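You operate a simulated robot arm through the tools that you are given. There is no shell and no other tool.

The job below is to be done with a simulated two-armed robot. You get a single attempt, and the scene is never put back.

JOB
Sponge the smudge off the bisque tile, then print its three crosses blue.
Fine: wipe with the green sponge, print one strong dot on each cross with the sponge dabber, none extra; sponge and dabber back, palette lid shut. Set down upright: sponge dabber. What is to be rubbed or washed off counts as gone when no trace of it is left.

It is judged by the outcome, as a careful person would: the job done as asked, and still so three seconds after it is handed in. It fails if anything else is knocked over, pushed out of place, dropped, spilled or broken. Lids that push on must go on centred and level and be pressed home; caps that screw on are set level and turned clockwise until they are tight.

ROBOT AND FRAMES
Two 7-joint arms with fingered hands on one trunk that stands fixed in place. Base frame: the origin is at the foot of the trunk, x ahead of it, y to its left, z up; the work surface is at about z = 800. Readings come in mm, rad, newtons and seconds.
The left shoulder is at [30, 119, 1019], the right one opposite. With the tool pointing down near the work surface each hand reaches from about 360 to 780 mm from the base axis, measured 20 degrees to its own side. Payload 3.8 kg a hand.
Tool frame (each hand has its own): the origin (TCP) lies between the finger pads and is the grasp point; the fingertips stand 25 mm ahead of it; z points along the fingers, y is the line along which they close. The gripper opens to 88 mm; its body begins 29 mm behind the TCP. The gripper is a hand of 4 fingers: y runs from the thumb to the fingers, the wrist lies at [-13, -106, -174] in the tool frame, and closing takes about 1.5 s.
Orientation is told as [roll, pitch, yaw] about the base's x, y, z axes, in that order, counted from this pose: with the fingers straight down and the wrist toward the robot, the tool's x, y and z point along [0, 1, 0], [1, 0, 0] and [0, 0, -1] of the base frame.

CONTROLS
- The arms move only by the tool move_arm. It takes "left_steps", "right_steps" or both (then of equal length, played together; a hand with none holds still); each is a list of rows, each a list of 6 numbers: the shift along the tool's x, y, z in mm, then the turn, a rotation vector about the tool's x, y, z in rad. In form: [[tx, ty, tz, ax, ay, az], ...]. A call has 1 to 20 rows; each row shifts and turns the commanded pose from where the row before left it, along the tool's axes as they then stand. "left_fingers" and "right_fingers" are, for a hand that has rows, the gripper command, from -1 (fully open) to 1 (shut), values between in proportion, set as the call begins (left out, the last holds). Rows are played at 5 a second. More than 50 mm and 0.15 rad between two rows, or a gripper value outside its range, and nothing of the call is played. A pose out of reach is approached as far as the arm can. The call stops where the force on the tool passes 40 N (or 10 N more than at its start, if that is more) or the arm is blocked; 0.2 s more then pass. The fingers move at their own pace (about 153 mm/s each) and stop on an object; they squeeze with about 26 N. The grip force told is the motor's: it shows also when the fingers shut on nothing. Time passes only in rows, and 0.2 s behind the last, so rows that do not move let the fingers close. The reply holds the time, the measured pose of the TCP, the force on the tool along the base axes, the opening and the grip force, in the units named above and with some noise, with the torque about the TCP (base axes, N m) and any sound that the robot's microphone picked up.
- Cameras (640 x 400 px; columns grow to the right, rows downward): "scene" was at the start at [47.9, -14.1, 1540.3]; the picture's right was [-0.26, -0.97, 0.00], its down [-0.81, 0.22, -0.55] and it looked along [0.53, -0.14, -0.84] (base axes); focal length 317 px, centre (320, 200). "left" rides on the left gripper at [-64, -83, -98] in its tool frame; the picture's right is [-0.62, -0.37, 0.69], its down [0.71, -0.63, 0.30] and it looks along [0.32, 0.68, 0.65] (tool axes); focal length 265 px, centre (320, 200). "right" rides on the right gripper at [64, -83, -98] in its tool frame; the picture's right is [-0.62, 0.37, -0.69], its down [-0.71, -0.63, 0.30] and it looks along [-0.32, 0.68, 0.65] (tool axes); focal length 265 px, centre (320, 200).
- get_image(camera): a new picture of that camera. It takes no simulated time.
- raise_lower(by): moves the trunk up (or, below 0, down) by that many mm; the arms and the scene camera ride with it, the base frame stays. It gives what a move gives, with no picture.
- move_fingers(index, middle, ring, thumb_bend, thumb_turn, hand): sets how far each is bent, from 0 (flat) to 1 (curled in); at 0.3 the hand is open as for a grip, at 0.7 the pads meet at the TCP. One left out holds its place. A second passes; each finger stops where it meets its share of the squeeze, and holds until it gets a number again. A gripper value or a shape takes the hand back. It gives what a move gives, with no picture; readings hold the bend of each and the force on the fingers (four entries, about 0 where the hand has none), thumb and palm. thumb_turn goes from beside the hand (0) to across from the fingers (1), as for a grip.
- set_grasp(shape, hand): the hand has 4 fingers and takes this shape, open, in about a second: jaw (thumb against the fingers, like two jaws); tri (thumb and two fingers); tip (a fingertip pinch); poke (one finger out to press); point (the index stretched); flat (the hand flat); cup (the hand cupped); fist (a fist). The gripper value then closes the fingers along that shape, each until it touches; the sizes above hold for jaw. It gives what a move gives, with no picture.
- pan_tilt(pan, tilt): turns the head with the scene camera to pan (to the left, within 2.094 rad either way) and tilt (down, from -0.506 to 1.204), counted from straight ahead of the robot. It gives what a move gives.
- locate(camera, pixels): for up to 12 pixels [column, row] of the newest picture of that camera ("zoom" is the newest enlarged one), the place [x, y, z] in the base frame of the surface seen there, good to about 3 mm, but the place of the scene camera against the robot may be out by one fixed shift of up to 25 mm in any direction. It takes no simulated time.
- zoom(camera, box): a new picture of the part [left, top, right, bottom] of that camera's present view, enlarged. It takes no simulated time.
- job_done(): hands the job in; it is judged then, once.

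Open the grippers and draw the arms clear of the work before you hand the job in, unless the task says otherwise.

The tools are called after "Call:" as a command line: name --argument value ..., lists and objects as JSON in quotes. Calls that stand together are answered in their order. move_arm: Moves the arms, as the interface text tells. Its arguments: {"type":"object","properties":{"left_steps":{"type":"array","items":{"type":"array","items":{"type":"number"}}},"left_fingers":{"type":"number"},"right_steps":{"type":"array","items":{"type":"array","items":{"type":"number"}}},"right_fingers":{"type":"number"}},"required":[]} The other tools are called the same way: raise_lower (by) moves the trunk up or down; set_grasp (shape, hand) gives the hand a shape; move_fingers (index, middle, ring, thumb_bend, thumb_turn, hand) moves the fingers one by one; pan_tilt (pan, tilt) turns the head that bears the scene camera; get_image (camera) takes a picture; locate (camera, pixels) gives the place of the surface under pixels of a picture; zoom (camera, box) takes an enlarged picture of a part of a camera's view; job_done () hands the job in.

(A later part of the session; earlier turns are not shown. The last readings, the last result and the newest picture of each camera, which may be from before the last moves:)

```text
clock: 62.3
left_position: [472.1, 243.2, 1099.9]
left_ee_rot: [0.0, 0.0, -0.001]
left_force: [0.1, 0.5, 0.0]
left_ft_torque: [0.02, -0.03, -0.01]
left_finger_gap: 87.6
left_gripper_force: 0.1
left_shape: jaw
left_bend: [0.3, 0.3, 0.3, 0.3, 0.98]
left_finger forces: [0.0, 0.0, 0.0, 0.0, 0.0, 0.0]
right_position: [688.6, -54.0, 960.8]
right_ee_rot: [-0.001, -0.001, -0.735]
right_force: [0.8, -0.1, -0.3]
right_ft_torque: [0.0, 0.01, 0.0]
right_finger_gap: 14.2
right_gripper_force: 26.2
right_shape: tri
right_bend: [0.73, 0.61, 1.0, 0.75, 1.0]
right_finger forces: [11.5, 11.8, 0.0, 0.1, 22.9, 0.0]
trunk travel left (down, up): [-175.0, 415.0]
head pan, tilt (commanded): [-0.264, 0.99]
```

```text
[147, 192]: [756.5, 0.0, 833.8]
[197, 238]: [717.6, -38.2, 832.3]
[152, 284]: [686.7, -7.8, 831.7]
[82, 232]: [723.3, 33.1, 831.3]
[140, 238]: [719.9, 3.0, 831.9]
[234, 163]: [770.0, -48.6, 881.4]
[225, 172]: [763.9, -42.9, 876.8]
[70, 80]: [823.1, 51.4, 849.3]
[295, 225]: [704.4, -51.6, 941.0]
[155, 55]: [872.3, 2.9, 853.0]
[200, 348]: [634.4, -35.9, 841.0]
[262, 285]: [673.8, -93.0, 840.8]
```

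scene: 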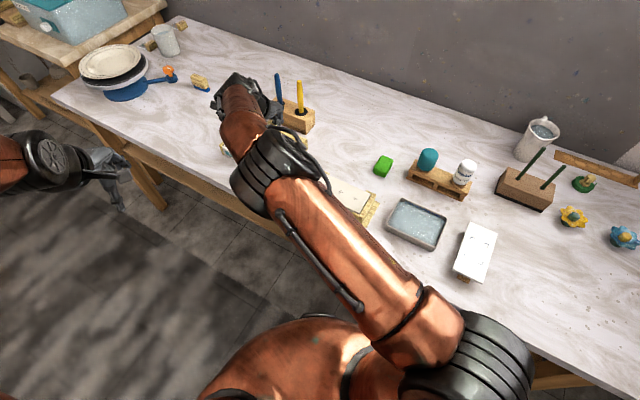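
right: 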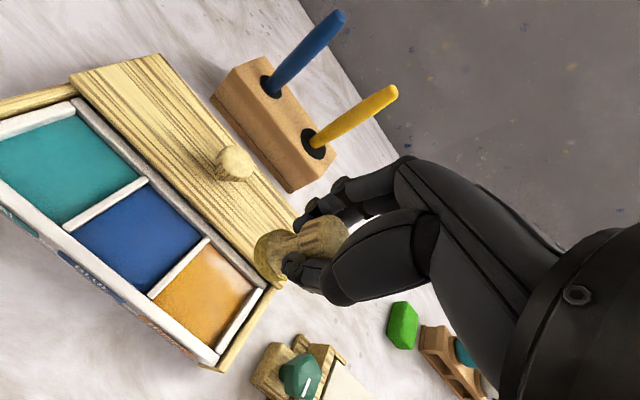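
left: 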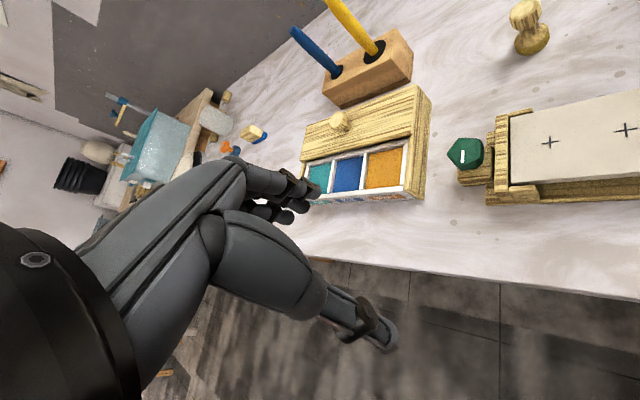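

The blue pad's centre from here is about (721,-3), agreeing with the left camera. I'll move to (719.5,-1.5) above it and check that the hand really gets there.

Call:
move_arm --right_steps '[[20, -4.1, 0, 0, 0, 0], [20, -4.1, 0, 0, 0, 0], [19.7, -4.1, 0, 0, 0, 0], [0, 0, 15, 0, 0, 0], [0, 0, 15, 0, 0, 0], [0, 0, 0, 0, 0, 0]]'

Call:
get_image --camera "right"

```text
clock: 63.7
left_position: [473.4, 243.8, 1099.3]
left_ee_rot: [0.0, 0.0, -0.001]
left_force: [-0.4, 0.2, 0.8]
left_ft_torque: [-0.01, 0.01, -0.01]
left_finger_gap: 87.7
left_gripper_force: 0.0
left_shape: jaw
left_bend: [0.3, 0.3, 0.3, 0.3, 0.98]
left_finger forces: [0.0, 0.1, 0.0, 0.0, 0.0, 0.1]
right_position: [691.9, -6.0, 929.5]
right_ee_rot: [0.0, 0.001, -0.734]
right_force: [0.8, -0.9, -0.6]
right_ft_torque: [0.02, 0.03, -0.02]
right_finger_gap: 14.2
right_gripper_force: 25.8
right_shape: tri
right_bend: [0.73, 0.61, 1.0, 0.75, 1.0]
right_finger forces: [11.7, 11.7, 0.1, 0.0, 22.9, 0.0]
right hand out of reach, approached as far as the arm can: row 2, 3, 5
trunk travel left (down, up): [-175.0, 415.0]
head pan, tilt (commanded): [-0.264, 0.99]
```

```text
taken
```

right: 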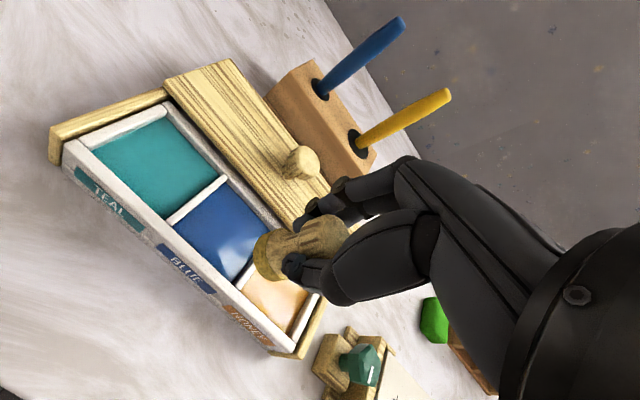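

At this yaw the arm falls short (it stopped at (692,-6)). I'll turn the hand to a yaw of about +0.4, which brings the wrist nearer to the right shoulder, staying above the lid knob's height.

Call:
move_arm --right_steps '[[0, 0, 0, 0, 0, -0.142], [0, 0, 0, 0, 0, -0.142], [0, 0, 0, 0, 0, -0.142], [0, 0, 0, 0, 0, -0.142], [0, 0, 0, 0, 0, -0.142], [0, 0, 0, 0, 0, -0.142], [0, 0, 0, 0, 0, -0.142], [0, 0, 0, 0, 0, -0.142], [0, 0, 0, 0, 0, 0]]'

Call:
get_image --camera "right"

Call:
get_image --camera "scene"

```text
clock: 65.7
left_position: [472.5, 244.4, 1099.8]
left_ee_rot: [0.0, -0.001, -0.001]
left_force: [0.0, 0.2, -0.7]
left_ft_torque: [0.01, 0.0, -0.01]
left_finger_gap: 87.8
left_gripper_force: 0.1
left_shape: jaw
left_bend: [0.3, 0.3, 0.3, 0.3, 0.98]
left_finger forces: [0.0, 0.0, 0.0, 0.0, 0.1, 0.1]
right_position: [729.7, 7.8, 924.7]
right_ee_rot: [0.0, -0.001, 0.403]
right_force: [0.0, 0.0, -0.6]
right_ft_torque: [0.04, 0.02, 0.01]
right_finger_gap: 14.1
right_gripper_force: 25.6
right_shape: tri
right_bend: [0.73, 0.61, 1.0, 0.75, 1.0]
right_finger forces: [11.9, 12.0, 0.1, 0.0, 23.0, 0.0]
right hand out of reach, approached as far as the arm can: row 1, 2, 3, 4, 5
trunk travel left (down, up): [-175.0, 415.0]
head pan, tilt (commanded): [-0.264, 0.99]
```

```text
taken
```

right: 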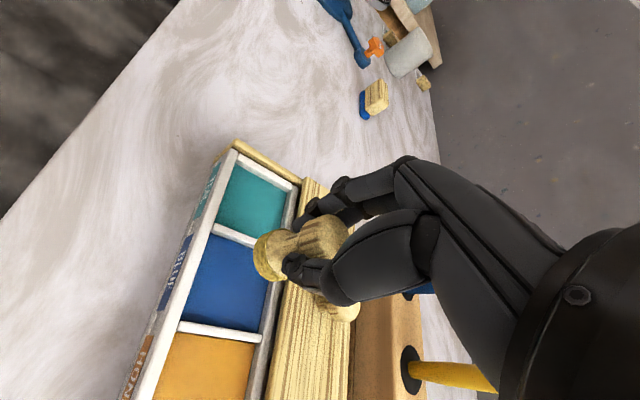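

```text
taken
```

scene: 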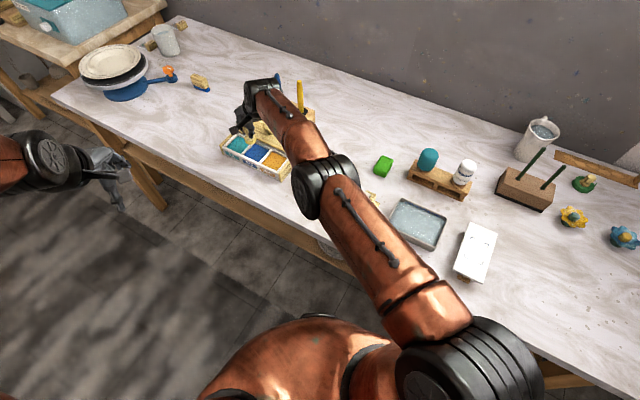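

The hand now reaches: TCP (730,8,925) at yaw 0.40. I'll shift about 14 mm back onto the blue pad's centre and verify in the view, where the pad's centre should then appear near (240,264).

Call:
move_arm --right_steps '[[-3, -6.6, 0, 0, 0, 0], [-3.1, -6.6, 0, 0, 0, 0], [0, 0, 0, 0, 0, 0]]'

Call:
get_image --camera "right"

Call:
zoom --camera "right" --box '[150, 150, 370, 380]'

```text
clock: 66.5
left_position: [472.4, 243.7, 1099.6]
left_ee_rot: [-0.001, -0.001, 0.0]
left_force: [0.1, 0.6, 0.4]
left_ft_torque: [-0.02, 0.01, 0.02]
left_finger_gap: 87.5
left_gripper_force: 0.1
left_shape: jaw
left_bend: [0.3, 0.3, 0.3, 0.3, 0.98]
left_finger forces: [0.0, 0.0, 0.1, 0.0, 0.1, 0.1]
right_position: [728.9, -2.8, 924.3]
right_ee_rot: [0.001, 0.002, 0.403]
right_force: [0.1, -0.3, -1.2]
right_ft_torque: [0.02, -0.01, 0.0]
right_finger_gap: 14.3
right_gripper_force: 26.0
right_shape: tri
right_bend: [0.73, 0.61, 1.0, 0.75, 1.0]
right_finger forces: [11.9, 12.0, 0.0, 0.0, 23.0, 0.0]
right hand out of reach, approached as far as the arm can: row 1, 2
trunk travel left (down, up): [-175.0, 415.0]
head pan, tilt (commanded): [-0.264, 0.99]
```

```text
taken
```

right: 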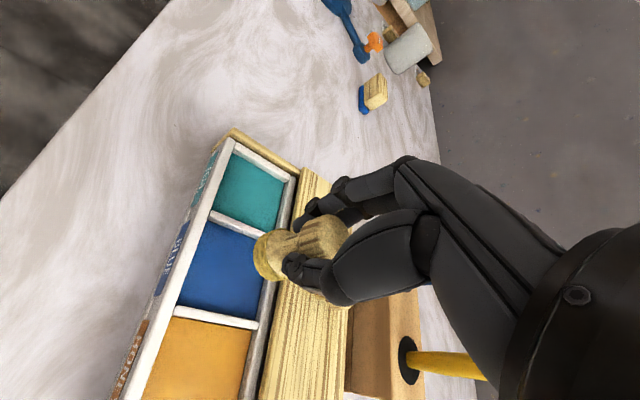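

```text
1.74 times, centred on (260, 265) of right
```

zoom: 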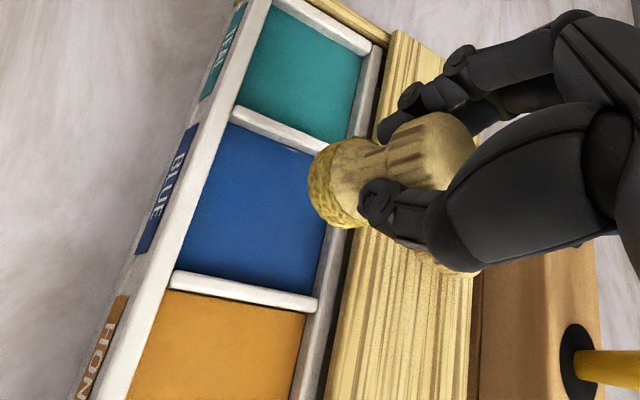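

The arm appears to have run nearly straight (wrist about 615 mm from the shoulder) and got stuck there. I'll pull the hand back toward the robot at this height, clear of the pads and lid, to bend the elbow again.

Call:
move_arm --right_steps '[[0, -15, 0, 0, 0, 0], [0, -15, 0, 0, 0, 0], [0, -15, 0, 0, 0, 0], [0, -15, 0, 0, 0, 0], [0, 0, 0, 0, 0, 0]]'

Call:
get_image --camera "right"

```text
clock: 67.7
left_position: [471.5, 243.6, 1098.5]
left_ee_rot: [-0.001, -0.001, 0.0]
left_force: [-0.3, 0.9, 0.4]
left_ft_torque: [0.01, 0.04, -0.02]
left_finger_gap: 87.5
left_gripper_force: 0.1
left_shape: jaw
left_bend: [0.3, 0.3, 0.3, 0.3, 0.98]
left_finger forces: [0.0, 0.0, 0.0, 0.0, 0.1, 0.0]
right_position: [730.2, -15.0, 916.8]
right_ee_rot: [-0.002, 0.001, 0.401]
right_force: [0.5, 0.8, -1.3]
right_ft_torque: [-0.01, 0.02, -0.02]
right_finger_gap: 14.1
right_gripper_force: 25.9
right_shape: tri
right_bend: [0.73, 0.61, 1.0, 0.75, 1.0]
right_finger forces: [12.1, 11.9, 0.0, 0.1, 23.0, 0.0]
right hand out of reach, approached as far as the arm can: row 1, 2, 3, 4
trunk travel left (down, up): [-175.0, 415.0]
head pan, tilt (commanded): [-0.264, 0.99]
```

```text
taken
```

right: 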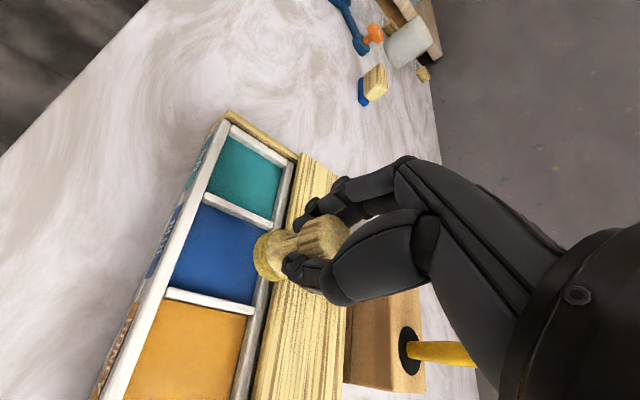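

The hand can't retract at this yaw (a joint limit), and it sagged to z≈917. I'll turn back toward yaw 0 while raising slightly, staying above the lid and its knob.

Call:
move_arm --right_steps '[[0, 0, -5, 0, 0, 0.1], [0, 0, -5, 0, 0, 0.1], [0, 0, -5, 0, 0, 0.1], [0, 0, -5, 0, 0, 0.1], [0, 0, 0, 0, 0, 0]]'

Call:
get_image --camera "right"

```text
clock: 68.9
left_position: [473.5, 243.5, 1099.7]
left_ee_rot: [0.0, -0.001, 0.001]
left_force: [0.3, 0.4, -0.2]
left_ft_torque: [0.03, -0.02, 0.01]
left_finger_gap: 87.3
left_gripper_force: 0.1
left_shape: jaw
left_bend: [0.3, 0.3, 0.3, 0.3, 0.98]
left_finger forces: [0.1, 0.1, 0.1, 0.0, 0.0, 0.0]
right_position: [737.3, -13.4, 936.3]
right_ee_rot: [0.0, 0.0, 0.0]
right_force: [0.3, 0.6, 0.1]
right_ft_torque: [0.0, -0.04, -0.02]
right_finger_gap: 14.0
right_gripper_force: 25.9
right_shape: tri
right_bend: [0.73, 0.61, 1.0, 0.75, 1.0]
right_finger forces: [12.1, 12.2, 0.0, 0.0, 23.0, 0.0]
right hand out of reach, approached as far as the arm can: row 1, 3
trunk travel left (down, up): [-175.0, 415.0]
head pan, tilt (commanded): [-0.264, 0.99]
```

```text
taken
```

right: 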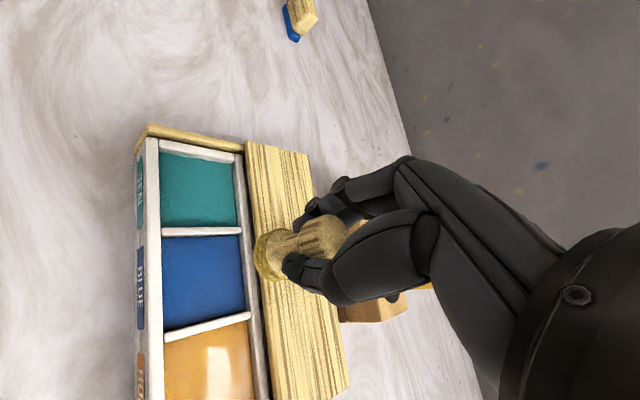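

At yaw 0 the pose is held without error at (737,-13,936). I'll ease it back to about (719.5,-2.5), over the blue pad's centre.

Call:
move_arm --right_steps '[[0, -6, 0, 0, 0, 0], [4, -6, 0, 0, 0, 0], [4, -6, 0, 0, 0, 0], [3, 0, 0, 0, 0, 0], [0, 0, 0, 0, 0, 0]]'

Call:
get_image --camera "right"

```text
clock: 70.1
left_position: [472.6, 243.1, 1098.1]
left_ee_rot: [0.002, 0.0, 0.0]
left_force: [0.3, 0.1, 0.0]
left_ft_torque: [0.0, -0.01, 0.01]
left_finger_gap: 87.7
left_gripper_force: 0.1
left_shape: jaw
left_bend: [0.3, 0.3, 0.3, 0.3, 0.98]
left_finger forces: [0.0, 0.0, 0.1, 0.0, 0.1, 0.1]
right_position: [734.1, 0.6, 934.4]
right_ee_rot: [0.001, 0.001, 0.002]
right_force: [-0.1, -0.3, -1.0]
right_ft_torque: [-0.01, -0.02, -0.01]
right_finger_gap: 14.5
right_gripper_force: 26.0
right_shape: tri
right_bend: [0.73, 0.61, 1.0, 0.75, 1.0]
right_finger forces: [12.0, 12.1, 0.1, 0.1, 22.9, 0.1]
right hand out of reach, approached as far as the arm can: row 1, 2, 3
trunk travel left (down, up): [-175.0, 415.0]
head pan, tilt (commanded): [-0.264, 0.99]
```

```text
taken
```

right: 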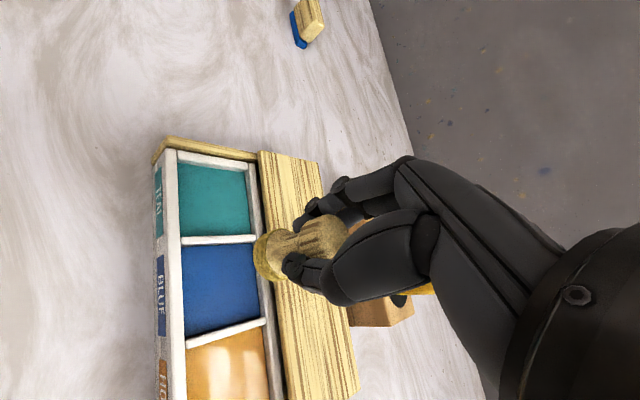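

The arm is at full stretch (wrist about 615 mm from the shoulder at every stuck pose), so an inward pull does nothing. I'll try a small pure downward shift of 15 mm, still clear of the lid, to make the elbow bend.

Call:
move_arm --right_steps '[[0, 0, 8, 0, 0, 0], [0, 0, 7, 0, 0, 0], [0, 0, 0, 0, 0, 0]]'

Call:
get_image --camera "scene"

```text
clock: 70.9
left_position: [472.0, 243.4, 1099.0]
left_ee_rot: [-0.001, -0.002, 0.001]
left_force: [0.8, 1.0, 0.1]
left_ft_torque: [0.0, 0.01, 0.02]
left_finger_gap: 87.6
left_gripper_force: 0.0
left_shape: jaw
left_bend: [0.3, 0.3, 0.3, 0.3, 0.98]
left_finger forces: [0.2, 0.0, 0.0, 0.0, 0.1, 0.0]
right_position: [734.0, -0.1, 920.5]
right_ee_rot: [0.001, -0.002, 0.002]
right_force: [-0.3, 0.9, 0.3]
right_ft_torque: [0.01, 0.02, -0.04]
right_finger_gap: 14.0
right_gripper_force: 26.0
right_shape: tri
right_bend: [0.73, 0.61, 1.0, 0.76, 1.0]
right_finger forces: [12.1, 12.1, 0.1, 0.0, 22.9, 0.1]
trunk travel left (down, up): [-175.0, 415.0]
head pan, tilt (commanded): [-0.264, 0.99]
```

```text
taken
```

scene: 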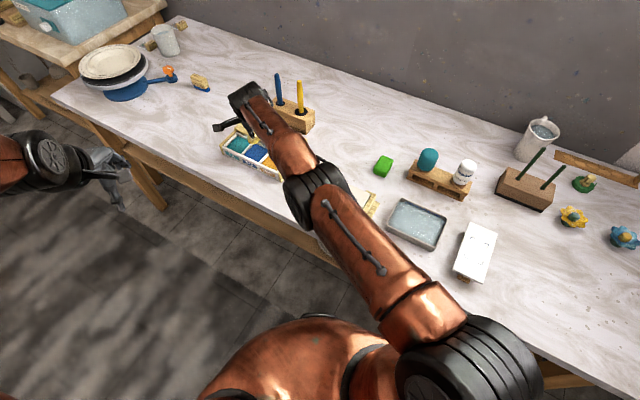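

The downward shift went without a reach warning. I'll now try backing toward the robot by 14 mm in small steps.

Call:
move_arm --right_steps '[[0, -3, 0, 0, 0, 0], [0, -4, 0, 0, 0, 0], [0, -4, 0, 0, 0, 0], [0, -3, 0, 0, 0, 0], [0, 0, 0, 0, 0, 0]]'

```text
clock: 72.1
left_position: [473.7, 243.6, 1098.9]
left_ee_rot: [-0.002, 0.0, 0.001]
left_force: [-0.7, -0.4, 1.4]
left_ft_torque: [-0.02, 0.0, 0.05]
left_finger_gap: 87.8
left_gripper_force: 0.0
left_shape: jaw
left_bend: [0.3, 0.3, 0.3, 0.3, 0.98]
left_finger forces: [0.0, 0.0, 0.1, 0.0, 0.0, 0.1]
right_position: [732.1, 1.3, 919.3]
right_ee_rot: [-0.001, 0.002, 0.001]
right_force: [-0.6, -0.2, 0.5]
right_ft_torque: [0.01, 0.01, 0.01]
right_finger_gap: 14.1
right_gripper_force: 25.6
right_shape: tri
right_bend: [0.73, 0.61, 1.0, 0.76, 1.0]
right_finger forces: [12.2, 12.1, 0.0, 0.0, 22.9, 0.0]
right hand out of reach, approached as far as the arm can: row 2, 3
trunk travel left (down, up): [-175.0, 415.0]
head pan, tilt (commanded): [-0.264, 0.99]
```

Backing up still stalls. I'll raise the trunk by 80 mm, so that both the hands rise clear of everything and the later lowering brings the wrist to shoulder height, where reach is best.

Call:
raise_lower --by 80

```text
clock: 73.3
left_position: [473.1, 243.0, 1180.3]
left_ee_rot: [0.0, 0.0, 0.001]
left_force: [0.3, -0.4, 0.0]
left_ft_torque: [0.06, -0.03, 0.01]
left_finger_gap: 87.6
left_gripper_force: 0.0
left_shape: jaw
left_bend: [0.3, 0.3, 0.3, 0.3, 0.98]
left_finger forces: [0.1, 0.1, 0.1, 0.0, 0.0, 0.0]
right_position: [731.3, 1.0, 998.7]
right_ee_rot: [0.0, 0.001, 0.001]
right_force: [-0.4, -0.8, -0.7]
right_ft_torque: [-0.01, 0.0, 0.0]
right_finger_gap: 14.1
right_gripper_force: 25.7
right_shape: tri
right_bend: [0.73, 0.61, 1.0, 0.76, 1.0]
right_finger forces: [12.2, 12.2, 0.0, 0.0, 22.9, 0.0]
trunk travel left (down, up): [-255.0, 335.0]
head pan, tilt (commanded): [-0.264, 0.99]
```

Everything is now well clear (dabber's foot at z≈946). I'll sweep the hand sideways 80 mm toward the right, which lies inside the arm's reach, to make the elbow bend.

Call:
move_arm --right_steps '[[-20, 0, 0, 0, 0, 0], [-20, 0, 0, 0, 0, 0], [-20, 0, 0, 0, 0, 0], [-20, 0, 0, 0, 0, 0], [0, 0, 0, 0, 0, 0]]'

```text
clock: 74.5
left_position: [472.8, 243.6, 1178.5]
left_ee_rot: [0.002, 0.0, 0.001]
left_force: [0.1, -1.1, 0.3]
left_ft_torque: [-0.01, 0.03, 0.03]
left_finger_gap: 87.6
left_gripper_force: 0.1
left_shape: jaw
left_bend: [0.3, 0.3, 0.3, 0.3, 0.98]
left_finger forces: [0.1, 0.0, 0.0, 0.1, 0.0, 0.1]
right_position: [747.2, -74.6, 998.0]
right_ee_rot: [0.001, 0.002, 0.002]
right_force: [0.3, 0.1, -0.5]
right_ft_torque: [-0.03, 0.0, 0.04]
right_finger_gap: 14.3
right_gripper_force: 25.7
right_shape: tri
right_bend: [0.73, 0.61, 1.0, 0.76, 1.0]
right_finger forces: [12.2, 12.0, 0.0, 0.0, 22.9, 0.0]
right hand out of reach, approached as far as the arm can: row 1, 2, 3, 4
trunk travel left (down, up): [-255.0, 335.0]
head pan, tilt (commanded): [-0.264, 0.99]
```

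It slid along the full-stretch sphere again. I'll now try going up and back together, which should flex the elbow if it bends in the vertical plane.

Call:
move_arm --right_steps '[[0, -8, -14, 0, 0, 0], [0, -8, -14, 0, 0, 0], [0, -8, -14, 0, 0, 0], [0, -8, -14, 0, 0, 0], [0, 0, 0, 0, 0, 0]]'

```text
clock: 75.7
left_position: [473.0, 243.2, 1179.1]
left_ee_rot: [0.001, 0.002, 0.002]
left_force: [-0.4, 0.1, 0.4]
left_ft_torque: [0.02, 0.0, -0.02]
left_finger_gap: 87.8
left_gripper_force: 0.1
left_shape: jaw
left_bend: [0.3, 0.3, 0.3, 0.3, 0.98]
left_finger forces: [0.0, 0.0, 0.1, 0.0, 0.1, 0.0]
right_position: [751.4, -70.5, 1050.8]
right_ee_rot: [0.002, 0.0, 0.001]
right_force: [0.4, 0.6, 0.1]
right_ft_torque: [0.01, 0.0, 0.0]
right_finger_gap: 13.9
right_gripper_force: 26.7
right_shape: tri
right_bend: [0.73, 0.61, 1.0, 0.76, 1.0]
right_finger forces: [12.4, 12.3, 0.0, 0.1, 22.8, 0.0]
right hand out of reach, approached as far as the arm can: row 1, 2, 3, 4
trunk travel left (down, up): [-255.0, 335.0]
head pan, tilt (commanded): [-0.264, 0.99]
```

The hand refuses only the inward motion, and the radius grew, so some wrist joint is at its limit rather than the elbow being straight. I'll look at the arm's posture in the scene.

Call:
get_image --camera "scene"

Call:
get_image --camera "left"

Call:
get_image --camera "right"

```text
taken
```

scene: 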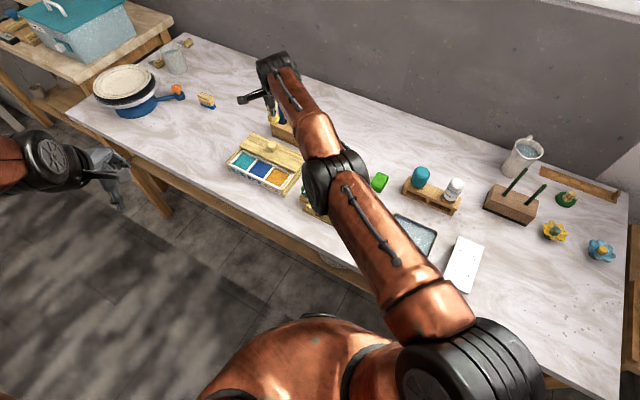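

```text
taken
```

left: 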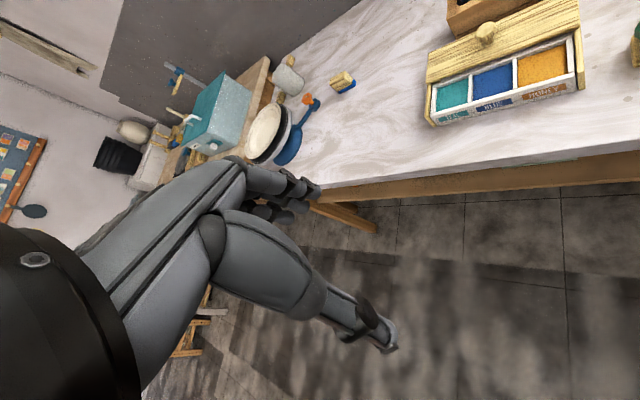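

```text
taken
```

right: 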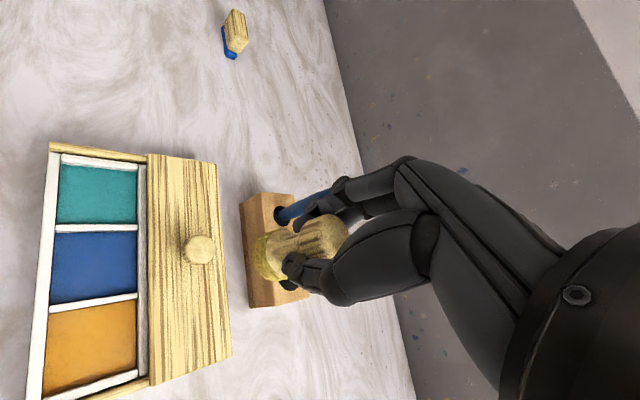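

The arm looks nearly straight. I'll turn back toward the yaw it came from (−0.735), where the wrist wants to sit further out, while commanding inward motion, all at this safe height.

Call:
move_arm --right_steps '[[0, -10, 0, 0, 0, 0.1], [0, -10, 0, 0, 0, 0.1], [0, -10, 0, 0, 0, 0.1], [0, -10, 0, 0, 0, 0.1], [0, -10, 0, 0, 0, 0.1], [0, -10, 0, 0, 0, 0.1], [0, -10, 0, 0, 0, 0.1], [0, 0, 0, 0, 0, 0]]'

Call:
get_image --camera "scene"

```text
clock: 77.5
left_position: [472.8, 243.4, 1178.3]
left_ee_rot: [-0.001, 0.0, -0.001]
left_force: [-0.5, -0.1, 0.1]
left_ft_torque: [0.01, -0.05, 0.04]
left_finger_gap: 87.7
left_gripper_force: 0.0
left_shape: jaw
left_bend: [0.3, 0.3, 0.3, 0.3, 0.98]
left_finger forces: [0.0, 0.0, 0.1, 0.0, 0.0, 0.1]
right_position: [711.0, -44.9, 1049.5]
right_ee_rot: [-0.003, 0.001, -0.7]
right_force: [-0.3, -0.8, 0.3]
right_ft_torque: [0.01, 0.01, 0.0]
right_finger_gap: 14.3
right_gripper_force: 26.2
right_shape: tri
right_bend: [0.73, 0.61, 1.0, 0.76, 1.0]
right_finger forces: [12.5, 12.2, 0.1, 0.1, 22.9, 0.0]
right hand out of reach, approached as far as the arm can: row 1, 2, 3, 4
trunk travel left (down, up): [-255.0, 335.0]
head pan, tilt (commanded): [-0.264, 0.99]
```

```text
taken
```

scene: 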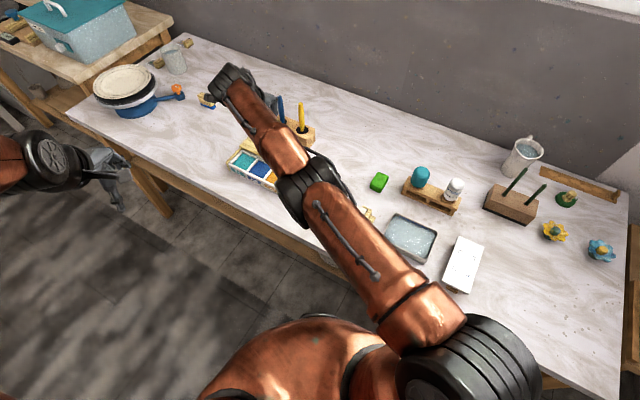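

Rows 5–7 were reachable again at yaw −0.7. I'll draw the hand further in toward (650,-105) to get well away from the stretched posture.

Call:
move_arm --right_steps '[[-20, -4, 0, 0, 0, 0], [-20, -4, 0, 0, 0, 0], [-20, -4, 0, 0, 0, 0], [-20, -4, 0, 0, 0, 0], [0, 0, 0, 0, 0, 0]]'

```text
clock: 78.7
left_position: [473.6, 244.0, 1179.7]
left_ee_rot: [-0.001, 0.002, -0.001]
left_force: [0.3, -0.3, 0.7]
left_ft_torque: [0.03, -0.03, 0.01]
left_finger_gap: 87.4
left_gripper_force: 0.0
left_shape: jaw
left_bend: [0.3, 0.3, 0.3, 0.3, 0.98]
left_finger forces: [0.0, 0.0, 0.0, 0.0, 0.0, 0.1]
right_position: [714.4, -58.4, 1050.5]
right_ee_rot: [-0.001, 0.001, -0.7]
right_force: [-0.9, -0.7, -0.9]
right_ft_torque: [-0.01, -0.03, -0.02]
right_finger_gap: 14.1
right_gripper_force: 26.2
right_shape: tri
right_bend: [0.73, 0.61, 1.0, 0.76, 1.0]
right_finger forces: [12.4, 12.2, 0.0, 0.0, 22.9, 0.0]
right hand out of reach, approached as far as the arm can: row 1, 2, 3, 4
trunk travel left (down, up): [-255.0, 335.0]
head pan, tilt (commanded): [-0.264, 0.99]
```

The arm can't fold inward because the wrist flexes too far when the forearm rises from a low elbow. A higher trunk makes the forearm slope down to the work, so I'll raise the trunk 100 mm more and then lower the hand.

Call:
raise_lower --by 100

Call:
move_arm --right_steps '[[0, 0, 15, 0, 0, 0], [0, 0, 15, 0, 0, 0], [0, 0, 15, 0, 0, 0], [0, 0, 15, 0, 0, 0], [0, 0, 15, 0, 0, 0], [0, 0, 0, 0, 0, 0]]'

Call:
get_image --camera "scene"

```text
clock: 80.0
left_position: [473.1, 243.8, 1278.4]
left_ee_rot: [0.002, 0.0, 0.0]
left_force: [0.8, 0.6, 0.1]
left_ft_torque: [-0.02, -0.03, 0.0]
left_finger_gap: 87.8
left_gripper_force: 0.0
left_shape: jaw
left_bend: [0.3, 0.3, 0.3, 0.3, 0.98]
left_finger forces: [0.1, 0.0, 0.1, 0.0, 0.0, 0.0]
right_position: [716.0, -60.0, 1149.8]
right_ee_rot: [-0.001, 0.001, -0.699]
right_force: [0.4, -0.1, -0.2]
right_ft_torque: [0.01, 0.02, 0.02]
right_finger_gap: 14.1
right_gripper_force: 26.4
right_shape: tri
right_bend: [0.73, 0.61, 1.0, 0.76, 1.0]
right_finger forces: [12.6, 12.3, 0.0, 0.0, 22.9, 0.1]
trunk travel left (down, up): [-355.0, 235.0]
head pan, tilt (commanded): [-0.264, 0.99]
```

```text
clock: 81.4
left_position: [471.3, 242.9, 1278.5]
left_ee_rot: [0.0, 0.0, 0.001]
left_force: [0.0, -0.2, -0.9]
left_ft_torque: [0.01, 0.0, 0.01]
left_finger_gap: 87.4
left_gripper_force: 0.0
left_shape: jaw
left_bend: [0.3, 0.3, 0.3, 0.3, 0.98]
left_finger forces: [0.0, 0.0, 0.1, 0.0, 0.2, 0.0]
right_position: [709.3, -61.4, 1075.2]
right_ee_rot: [-0.001, -0.001, -0.699]
right_force: [-0.2, 0.2, 0.3]
right_ft_torque: [0.01, 0.0, -0.03]
right_finger_gap: 14.5
right_gripper_force: 26.5
right_shape: tri
right_bend: [0.73, 0.61, 1.0, 0.76, 1.0]
right_finger forces: [12.6, 12.4, 0.1, 0.0, 23.0, 0.0]
right hand out of reach, approached as far as the arm can: row 5
trunk travel left (down, up): [-355.0, 235.0]
head pan, tilt (commanded): [-0.264, 0.99]
```

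```text
taken
```

scene: 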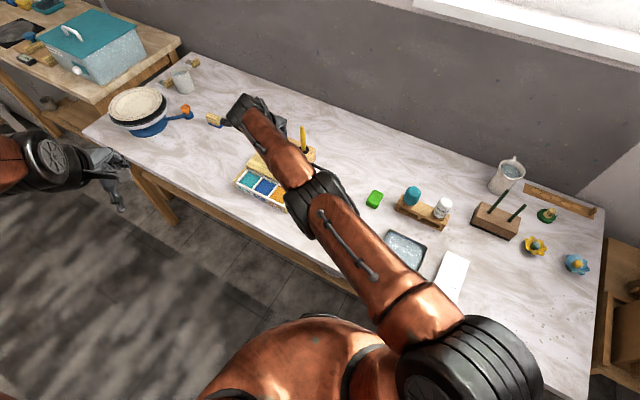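

Fitting all stuck poses gives one sphere (centre about (30,-190,1150) with R≈624 mm at trunk 0), so the arm is indeed fully straight, and the high trunk only worsens it. At this safe height I'll tilt the fingers forward while pulling in, which should rotate the elbow in its bending direction.

Call:
move_arm --right_steps '[[-8.4, -5.3, 0, -0.0534, 0.0845, 0], [-8.4, -5.3, 0, -0.0534, 0.0845, 0], [-8.4, -5.3, 0, -0.0534, 0.0845, 0], [0, 0, 0, 0, 0, 0]]'

```text
clock: 82.4
left_position: [473.4, 243.0, 1279.1]
left_ee_rot: [0.0, -0.002, -0.002]
left_force: [-0.5, -0.3, 0.6]
left_ft_torque: [0.01, 0.01, 0.0]
left_finger_gap: 87.6
left_gripper_force: 0.0
left_shape: jaw
left_bend: [0.3, 0.3, 0.3, 0.3, 0.98]
left_finger forces: [0.1, 0.0, 0.0, 0.1, 0.1, 0.0]
right_position: [746.4, -50.1, 1059.3]
right_ee_rot: [0.253, -0.157, -0.719]
right_force: [-0.3, 0.5, -0.6]
right_ft_torque: [0.0, -0.01, -0.01]
right_finger_gap: 14.0
right_gripper_force: 26.2
right_shape: tri
right_bend: [0.73, 0.61, 1.0, 0.76, 1.0]
right_finger forces: [12.5, 12.7, 0.1, 0.1, 22.9, 0.1]
right hand out of reach, approached as far as the arm can: row 1, 2, 3
trunk travel left (down, up): [-355.0, 235.0]
head pan, tilt (commanded): [-0.264, 0.99]
```

That did not unlock it. I'll tilt the opposite way (back through vertical, and then fingers toward the robot) while still pulling inward.

Call:
move_arm --right_steps '[[-8.4, -5.3, 0, 0.0534, -0.0845, 0], [-8.4, -5.3, 0, 0.0534, -0.0845, 0], [-8.4, -5.3, 0, 0.0534, -0.0845, 0], [-8.4, -5.3, 0, 0.0534, -0.0845, 0], [-8.4, -5.3, 0, 0.0534, -0.0845, 0], [-8.4, -5.3, 0, 0.0534, -0.0845, 0], [0, 0, 0, 0, 0, 0]]'

```text
clock: 84.0
left_position: [474.2, 243.9, 1278.4]
left_ee_rot: [0.0, 0.001, 0.0]
left_force: [-0.6, 0.3, -0.2]
left_ft_torque: [0.01, -0.01, 0.0]
left_finger_gap: 87.8
left_gripper_force: 0.1
left_shape: jaw
left_bend: [0.3, 0.3, 0.3, 0.3, 0.98]
left_finger forces: [0.0, 0.0, 0.0, 0.0, 0.0, 0.0]
right_position: [657.0, -76.0, 1060.2]
right_ee_rot: [-0.257, 0.16, -0.72]
right_force: [0.0, 0.6, 0.3]
right_ft_torque: [-0.01, -0.02, 0.04]
right_finger_gap: 14.3
right_gripper_force: 26.7
right_shape: tri
right_bend: [0.73, 0.61, 1.0, 0.76, 1.0]
right_finger forces: [12.7, 13.6, 0.0, 0.0, 22.8, 0.0]
right hand out of reach, approached as far as the arm can: row 2, 3, 4, 5, 6
trunk travel left (down, up): [-355.0, 235.0]
head pan, tilt (commanded): [-0.264, 0.99]
```

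Still on the sphere. I'll bring the hand back to vertical, and then turn the yaw counter-clockwise while pulling inward, the one combination not yet tried for a sideways-bending elbow.

Call:
move_arm --right_steps '[[-8, -5, 0, -0.0534, 0.0845, 0], [-8, -5, 0, -0.0534, 0.0845, 0], [-8, -5, 0, -0.0534, 0.0845, 0], [-10, -6, 0, 0, 0, -0.12], [-9, -7, 0, 0, 0, -0.12], [-8, -9, 0, 0, 0, -0.12], [-7, -10, 0, 0, 0, -0.12], [-5, -11, 0, 0, 0, -0.12], [-4, -11, 0, 0, 0, -0.12], [-2, -12, 0, 0, 0, -0.12], [-1, -12, 0, 0, 0, -0.12], [0, 0, 0, 0, 0, 0]]'

Call:
get_image --camera "scene"

```text
clock: 86.6
left_position: [473.7, 244.6, 1278.8]
left_ee_rot: [0.0, 0.002, -0.001]
left_force: [-0.3, -0.3, 0.3]
left_ft_torque: [0.0, 0.0, 0.03]
left_finger_gap: 87.7
left_gripper_force: 0.1
left_shape: jaw
left_bend: [0.3, 0.3, 0.3, 0.3, 0.98]
left_finger forces: [0.0, 0.0, 0.0, 0.1, 0.1, 0.0]
right_position: [728.8, -62.3, 1026.5]
right_ee_rot: [-0.001, 0.003, 0.261]
right_force: [1.4, 0.3, -0.9]
right_ft_torque: [0.01, 0.02, -0.01]
right_finger_gap: 14.2
right_gripper_force: 26.3
right_shape: tri
right_bend: [0.73, 0.61, 1.0, 0.76, 1.0]
right_finger forces: [12.6, 14.7, 0.0, 0.0, 22.7, 0.0]
right hand out of reach, approached as far as the arm can: row 1, 2, 3, 4, 5, 6, 7, 8, 9, 10, 11
trunk travel left (down, up): [-355.0, 235.0]
head pan, tilt (commanded): [-0.264, 0.99]
```

```text
taken
```

scene: 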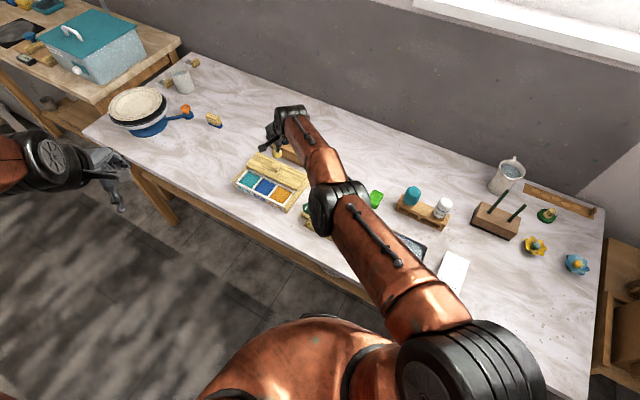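

The hand is vertical again at (729,-62,1026) with yaw 0.26, and the fitted radius has dropped slightly to about 620. I'll test plain inward motion again.

Call:
move_arm --right_steps '[[1, -10, 0, 0, 0, 0], [1, -10, 0, 0, 0, 0], [1, -10, 0, 0, 0, 0], [0, 0, 0, 0, 0, 0]]'

```text
clock: 87.6
left_position: [472.9, 243.9, 1278.2]
left_ee_rot: [-0.001, 0.001, 0.001]
left_force: [-0.4, -0.1, -0.3]
left_ft_torque: [-0.02, 0.01, -0.02]
left_finger_gap: 87.6
left_gripper_force: 0.0
left_shape: jaw
left_bend: [0.3, 0.3, 0.3, 0.3, 0.98]
left_finger forces: [0.0, 0.0, 0.0, 0.1, 0.0, 0.0]
right_position: [726.9, -65.8, 1020.3]
right_ee_rot: [0.0, 0.004, 0.262]
right_force: [0.2, 1.0, -0.7]
right_ft_torque: [0.01, 0.0, 0.01]
right_finger_gap: 14.3
right_gripper_force: 26.0
right_shape: tri
right_bend: [0.73, 0.61, 1.0, 0.76, 1.0]
right_finger forces: [12.6, 14.7, 0.0, 0.1, 22.8, 0.0]
right hand out of reach, approached as far as the arm can: row 1, 2, 3
trunk travel left (down, up): [-355.0, 235.0]
head pan, tilt (commanded): [-0.264, 0.99]
```

It only slides along the sphere. I'll force it differently: a large counter-clockwise yaw should exhaust the wrist's sideways range, so that the forearm itself must turn and the elbow bend; the hand stays above z≈1000, clear of the brush tips.

Call:
move_arm --right_steps '[[0, -8, -6, 0, 0, -0.14], [0, -8, -6, 0, 0, -0.14], [0, -8, -6, 0, 0, -0.14], [0, -8, -6, 0, 0, -0.14], [0, -8, -6, 0, 0, -0.14], [0, -8, -6, 0, 0, -0.14], [0, 0, 0, 0, 0, 0]]'

Call:
get_image --camera "scene"

```text
clock: 89.2
left_position: [472.8, 244.0, 1279.7]
left_ee_rot: [0.0, 0.0, 0.001]
left_force: [-0.3, 0.2, 0.2]
left_ft_torque: [-0.02, 0.01, -0.02]
left_finger_gap: 87.6
left_gripper_force: 0.0
left_shape: jaw
left_bend: [0.3, 0.3, 0.3, 0.3, 0.98]
left_finger forces: [0.0, 0.0, 0.0, 0.0, 0.0, 0.0]
right_position: [675.6, -90.9, 1058.0]
right_ee_rot: [0.003, 0.003, 1.104]
right_force: [0.4, -0.8, -0.2]
right_ft_torque: [0.0, 0.0, -0.02]
right_finger_gap: 13.9
right_gripper_force: 26.2
right_shape: tri
right_bend: [0.73, 0.61, 1.0, 0.76, 1.0]
right_finger forces: [12.8, 14.7, 0.0, 0.0, 22.8, 0.1]
right hand out of reach, approached as far as the arm can: row 1, 5, 6
trunk travel left (down, up): [-355.0, 235.0]
head pan, tilt (commanded): [-0.264, 0.99]
```

```text
taken
```

scene: 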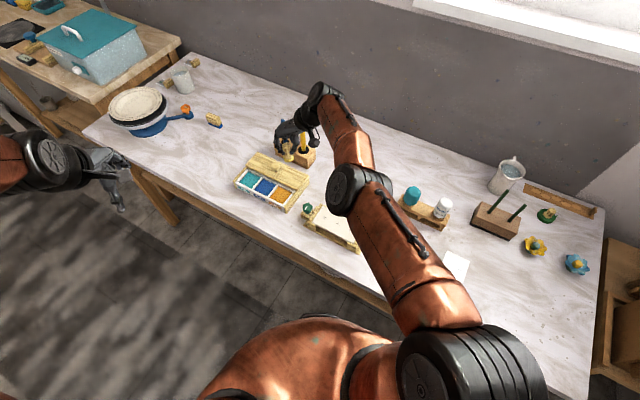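

The hand followed to yaw 1.10 at (676,-91,1058), with some rows reachable. I'll test a straight pull toward the robot from here.

Call:
move_arm --right_steps '[[9, -4.5, 0, 0, 0, 0], [9, -4.5, 0, 0, 0, 0], [9, -4.5, 0, 0, 0, 0], [0, 0, 0, 0, 0, 0]]'

```text
clock: 90.2
left_position: [473.0, 242.9, 1278.1]
left_ee_rot: [-0.001, 0.0, 0.0]
left_force: [-0.2, 0.9, 0.6]
left_ft_torque: [0.01, -0.02, -0.01]
left_finger_gap: 87.5
left_gripper_force: 0.0
left_shape: jaw
left_bend: [0.3, 0.3, 0.3, 0.3, 0.98]
left_finger forces: [0.0, 0.0, 0.0, 0.0, 0.0, 0.1]
right_position: [677.4, -91.3, 1057.9]
right_ee_rot: [0.001, 0.001, 1.102]
right_force: [-0.8, 0.2, 0.8]
right_ft_torque: [-0.05, 0.0, 0.0]
right_finger_gap: 14.2
right_gripper_force: 25.8
right_shape: tri
right_bend: [0.73, 0.61, 1.0, 0.76, 1.0]
right_finger forces: [12.8, 14.7, 0.0, 0.1, 22.8, 0.1]
right hand out of reach, approached as far as the arm can: row 1, 2, 3
trunk travel left (down, up): [-355.0, 235.0]
head pan, tilt (commanded): [-0.264, 0.99]
```

Small inward pulls clearly aren't enough for the solver to leave the straight posture. I'll combine big inward steps (45 mm per row) with the yaw turning back clockwise, in free air at z≈1058.

Call:
move_arm --right_steps '[[40, -20, 0, 0, 0, 0.14], [37, -26, 0, 0, 0, 0.14], [33, -31, 0, 0, 0, 0.14], [28, -35, 0, 0, 0, 0.14]]'

Call:
get_image --camera "scene"

```text
clock: 91.2
left_position: [472.9, 243.0, 1278.0]
left_ee_rot: [0.0, 0.0, 0.001]
left_force: [0.2, 0.0, -0.2]
left_ft_torque: [0.0, 0.01, 0.0]
left_finger_gap: 87.4
left_gripper_force: 0.0
left_shape: jaw
left_bend: [0.3, 0.3, 0.3, 0.3, 0.98]
left_finger forces: [0.1, 0.0, 0.0, 0.0, 0.1, 0.0]
right_position: [713.6, -93.9, 1006.9]
right_ee_rot: [0.0, 0.002, 0.539]
right_force: [-0.1, 0.1, -0.2]
right_ft_torque: [-0.04, -0.05, 0.0]
right_finger_gap: 14.1
right_gripper_force: 26.1
right_shape: tri
right_bend: [0.73, 0.61, 1.0, 0.76, 1.0]
right_finger forces: [13.0, 14.9, 0.1, 0.0, 22.8, 0.0]
right hand out of reach, approached as far as the arm can: row 1, 2, 3, 4
trunk travel left (down, up): [-355.0, 235.0]
head pan, tilt (commanded): [-0.264, 0.99]
```

```text
taken
```

scene: 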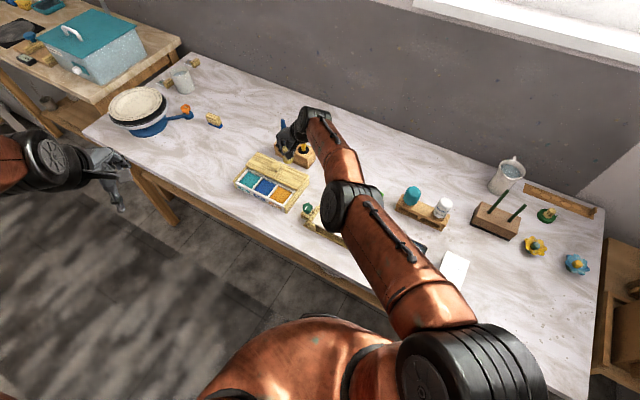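

From the earlier pictures the elbow was high in the compact posture, so bending means the forearm turning downward. I'll therefore tilt the fingers back toward the robot while pulling inward and up strongly enough to keep the wrist target inside the sphere.

Call:
move_arm --right_steps '[[20.5, -34.3, -14, 0.106, 0.056, 0], [20.5, -34.3, -14, 0.106, 0.056, 0], [20.5, -34.3, -14, 0.106, 0.056, 0]]'

Call:
get_image --camera "scene"

```text
clock: 92.0
left_position: [473.2, 242.6, 1278.7]
left_ee_rot: [0.001, 0.0, -0.001]
left_force: [0.1, 0.7, -0.2]
left_ft_torque: [0.01, 0.01, 0.0]
left_finger_gap: 87.6
left_gripper_force: 0.0
left_shape: jaw
left_bend: [0.3, 0.3, 0.3, 0.3, 0.98]
left_finger forces: [0.0, 0.0, 0.1, 0.0, 0.0, 0.0]
right_position: [658.7, -90.8, 1052.0]
right_ee_rot: [0.176, 0.321, 0.569]
right_force: [0.4, -0.7, -0.3]
right_ft_torque: [0.03, 0.01, -0.01]
right_finger_gap: 14.0
right_gripper_force: 25.6
right_shape: tri
right_bend: [0.73, 0.61, 1.0, 0.76, 1.0]
right_finger forces: [13.0, 14.9, 0.1, 0.0, 22.9, 0.0]
right hand out of reach, approached as far as the arm can: row 1, 2, 3
trunk travel left (down, up): [-355.0, 235.0]
head pan, tilt (commanded): [-0.264, 0.99]
```

```text
taken
```

scene: 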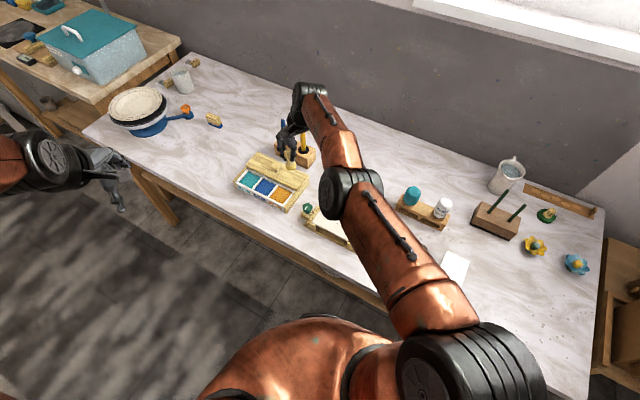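

Still straight (wrist radius ≈ 619). I'll keep tilting the fingers back toward the robot so that the wrist's own flexion runs out and the elbow has to take over; the hand moves in free air toward the robot.

Call:
move_arm --right_steps '[[10, -18, -8, 0.106, 0.056, 0], [10, -18, -8, 0.106, 0.056, 0], [10, -18, -8, 0.106, 0.056, 0], [10, -18, -8, 0.106, 0.056, 0]]'

Call:
get_image --camera "scene"

```text
clock: 93.0
left_position: [472.9, 243.6, 1279.2]
left_ee_rot: [0.0, 0.001, 0.0]
left_force: [-0.1, 0.5, 0.3]
left_ft_torque: [-0.01, 0.03, 0.01]
left_finger_gap: 87.8
left_gripper_force: 0.0
left_shape: jaw
left_bend: [0.3, 0.3, 0.3, 0.3, 0.98]
left_finger forces: [0.1, 0.0, 0.0, 0.0, 0.0, 0.0]
right_position: [575.2, -93.5, 1125.2]
right_ee_rot: [0.482, 0.722, 0.726]
right_force: [0.6, -0.4, -0.3]
right_ft_torque: [-0.02, 0.0, -0.01]
right_finger_gap: 14.1
right_gripper_force: 25.9
right_shape: tri
right_bend: [0.73, 0.61, 1.0, 0.76, 1.0]
right_finger forces: [13.2, 14.4, 0.1, 0.0, 23.0, 0.1]
right hand out of reach, approached as far as the arm can: row 2, 3, 4
trunk travel left (down, up): [-355.0, 235.0]
head pan, tilt (commanded): [-0.264, 0.99]
```

```text
taken
```

scene: 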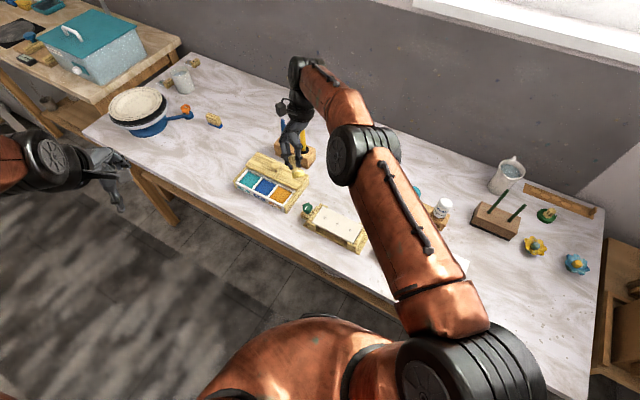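

The picture now shows a bend: the elbow (360,155) stands higher than the line from shoulder to wrist. I'll test a pull straight toward the robot with the orientation held.

Call:
move_arm --right_steps '[[16.2, -25.2, 33.6, 0, 0, 0], [16.2, -25.2, 33.6, 0, 0, 0]]'

Call:
get_image --camera "scene"

```text
clock: 93.6
left_position: [471.4, 243.8, 1278.9]
left_ee_rot: [-0.001, 0.001, -0.001]
left_force: [-0.5, 0.6, -0.1]
left_ft_torque: [-0.02, 0.02, 0.02]
left_finger_gap: 87.9
left_gripper_force: 0.0
left_shape: jaw
left_bend: [0.3, 0.3, 0.3, 0.3, 0.98]
left_finger forces: [0.0, 0.1, 0.0, 0.0, 0.1, 0.0]
right_position: [486.3, -94.4, 1124.3]
right_ee_rot: [0.479, 0.718, 0.723]
right_force: [0.1, 0.8, -0.2]
right_ft_torque: [0.0, -0.02, -0.01]
right_finger_gap: 14.1
right_gripper_force: 25.2
right_shape: tri
right_bend: [0.73, 0.61, 1.0, 0.76, 1.0]
right_finger forces: [13.2, 14.5, 0.1, 0.0, 22.7, 0.0]
trunk travel left (down, up): [-355.0, 235.0]
head pan, tilt (commanded): [-0.264, 0.99]
```

```text
taken
```

scene: 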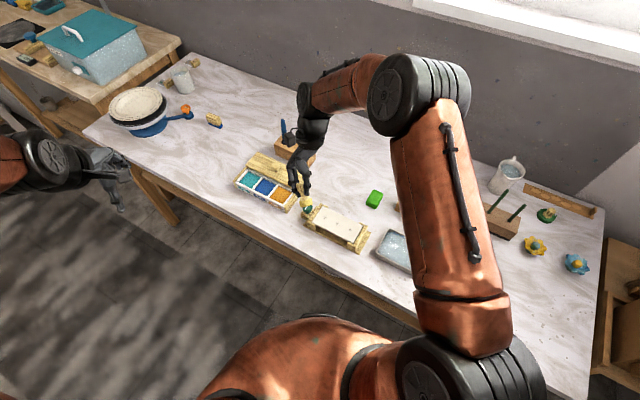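

The arm is bent again (elbow at (420,90)) and the pull was followed exactly; the dabber is still gripped the same. I'll now tilt the hand back to vertical in place, well inside its reach.

Call:
move_arm --right_steps '[[0, 0, 0, -0.106, -0.056, 0], [0, 0, 0, -0.106, -0.056, 0], [0, 0, 0, -0.106, -0.056, 0], [0, 0, 0, -0.106, -0.056, 0], [0, 0, 0, -0.106, -0.056, 0], [0, 0, 0, -0.106, -0.056, 0], [0, 0, 0, -0.106, -0.056, 0], [0, 0, 0, 0, 0, 0]]'

Call:
get_image --camera "right"

```text
clock: 95.4
left_position: [473.2, 243.1, 1278.6]
left_ee_rot: [-0.001, 0.001, 0.0]
left_force: [0.3, -0.9, -0.1]
left_ft_torque: [0.03, -0.01, 0.02]
left_finger_gap: 87.6
left_gripper_force: 0.1
left_shape: jaw
left_bend: [0.3, 0.3, 0.3, 0.3, 0.98]
left_finger forces: [0.0, 0.0, 0.0, 0.0, 0.0, 0.0]
right_position: [485.7, -93.4, 1123.1]
right_ee_rot: [0.001, 0.003, 0.541]
right_force: [0.2, 0.9, 0.0]
right_ft_torque: [-0.01, 0.01, 0.0]
right_finger_gap: 14.3
right_gripper_force: 26.1
right_shape: tri
right_bend: [0.73, 0.62, 1.0, 0.76, 1.0]
right_finger forces: [13.3, 13.9, 0.0, 0.0, 22.8, 0.0]
trunk travel left (down, up): [-355.0, 235.0]
head pan, tilt (commanded): [-0.264, 0.99]
```

```text
taken
```

right: 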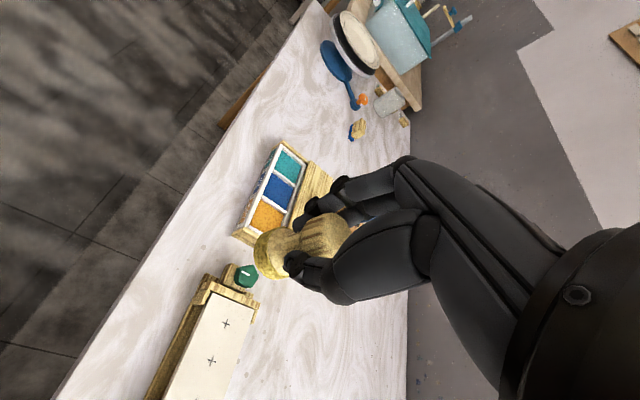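

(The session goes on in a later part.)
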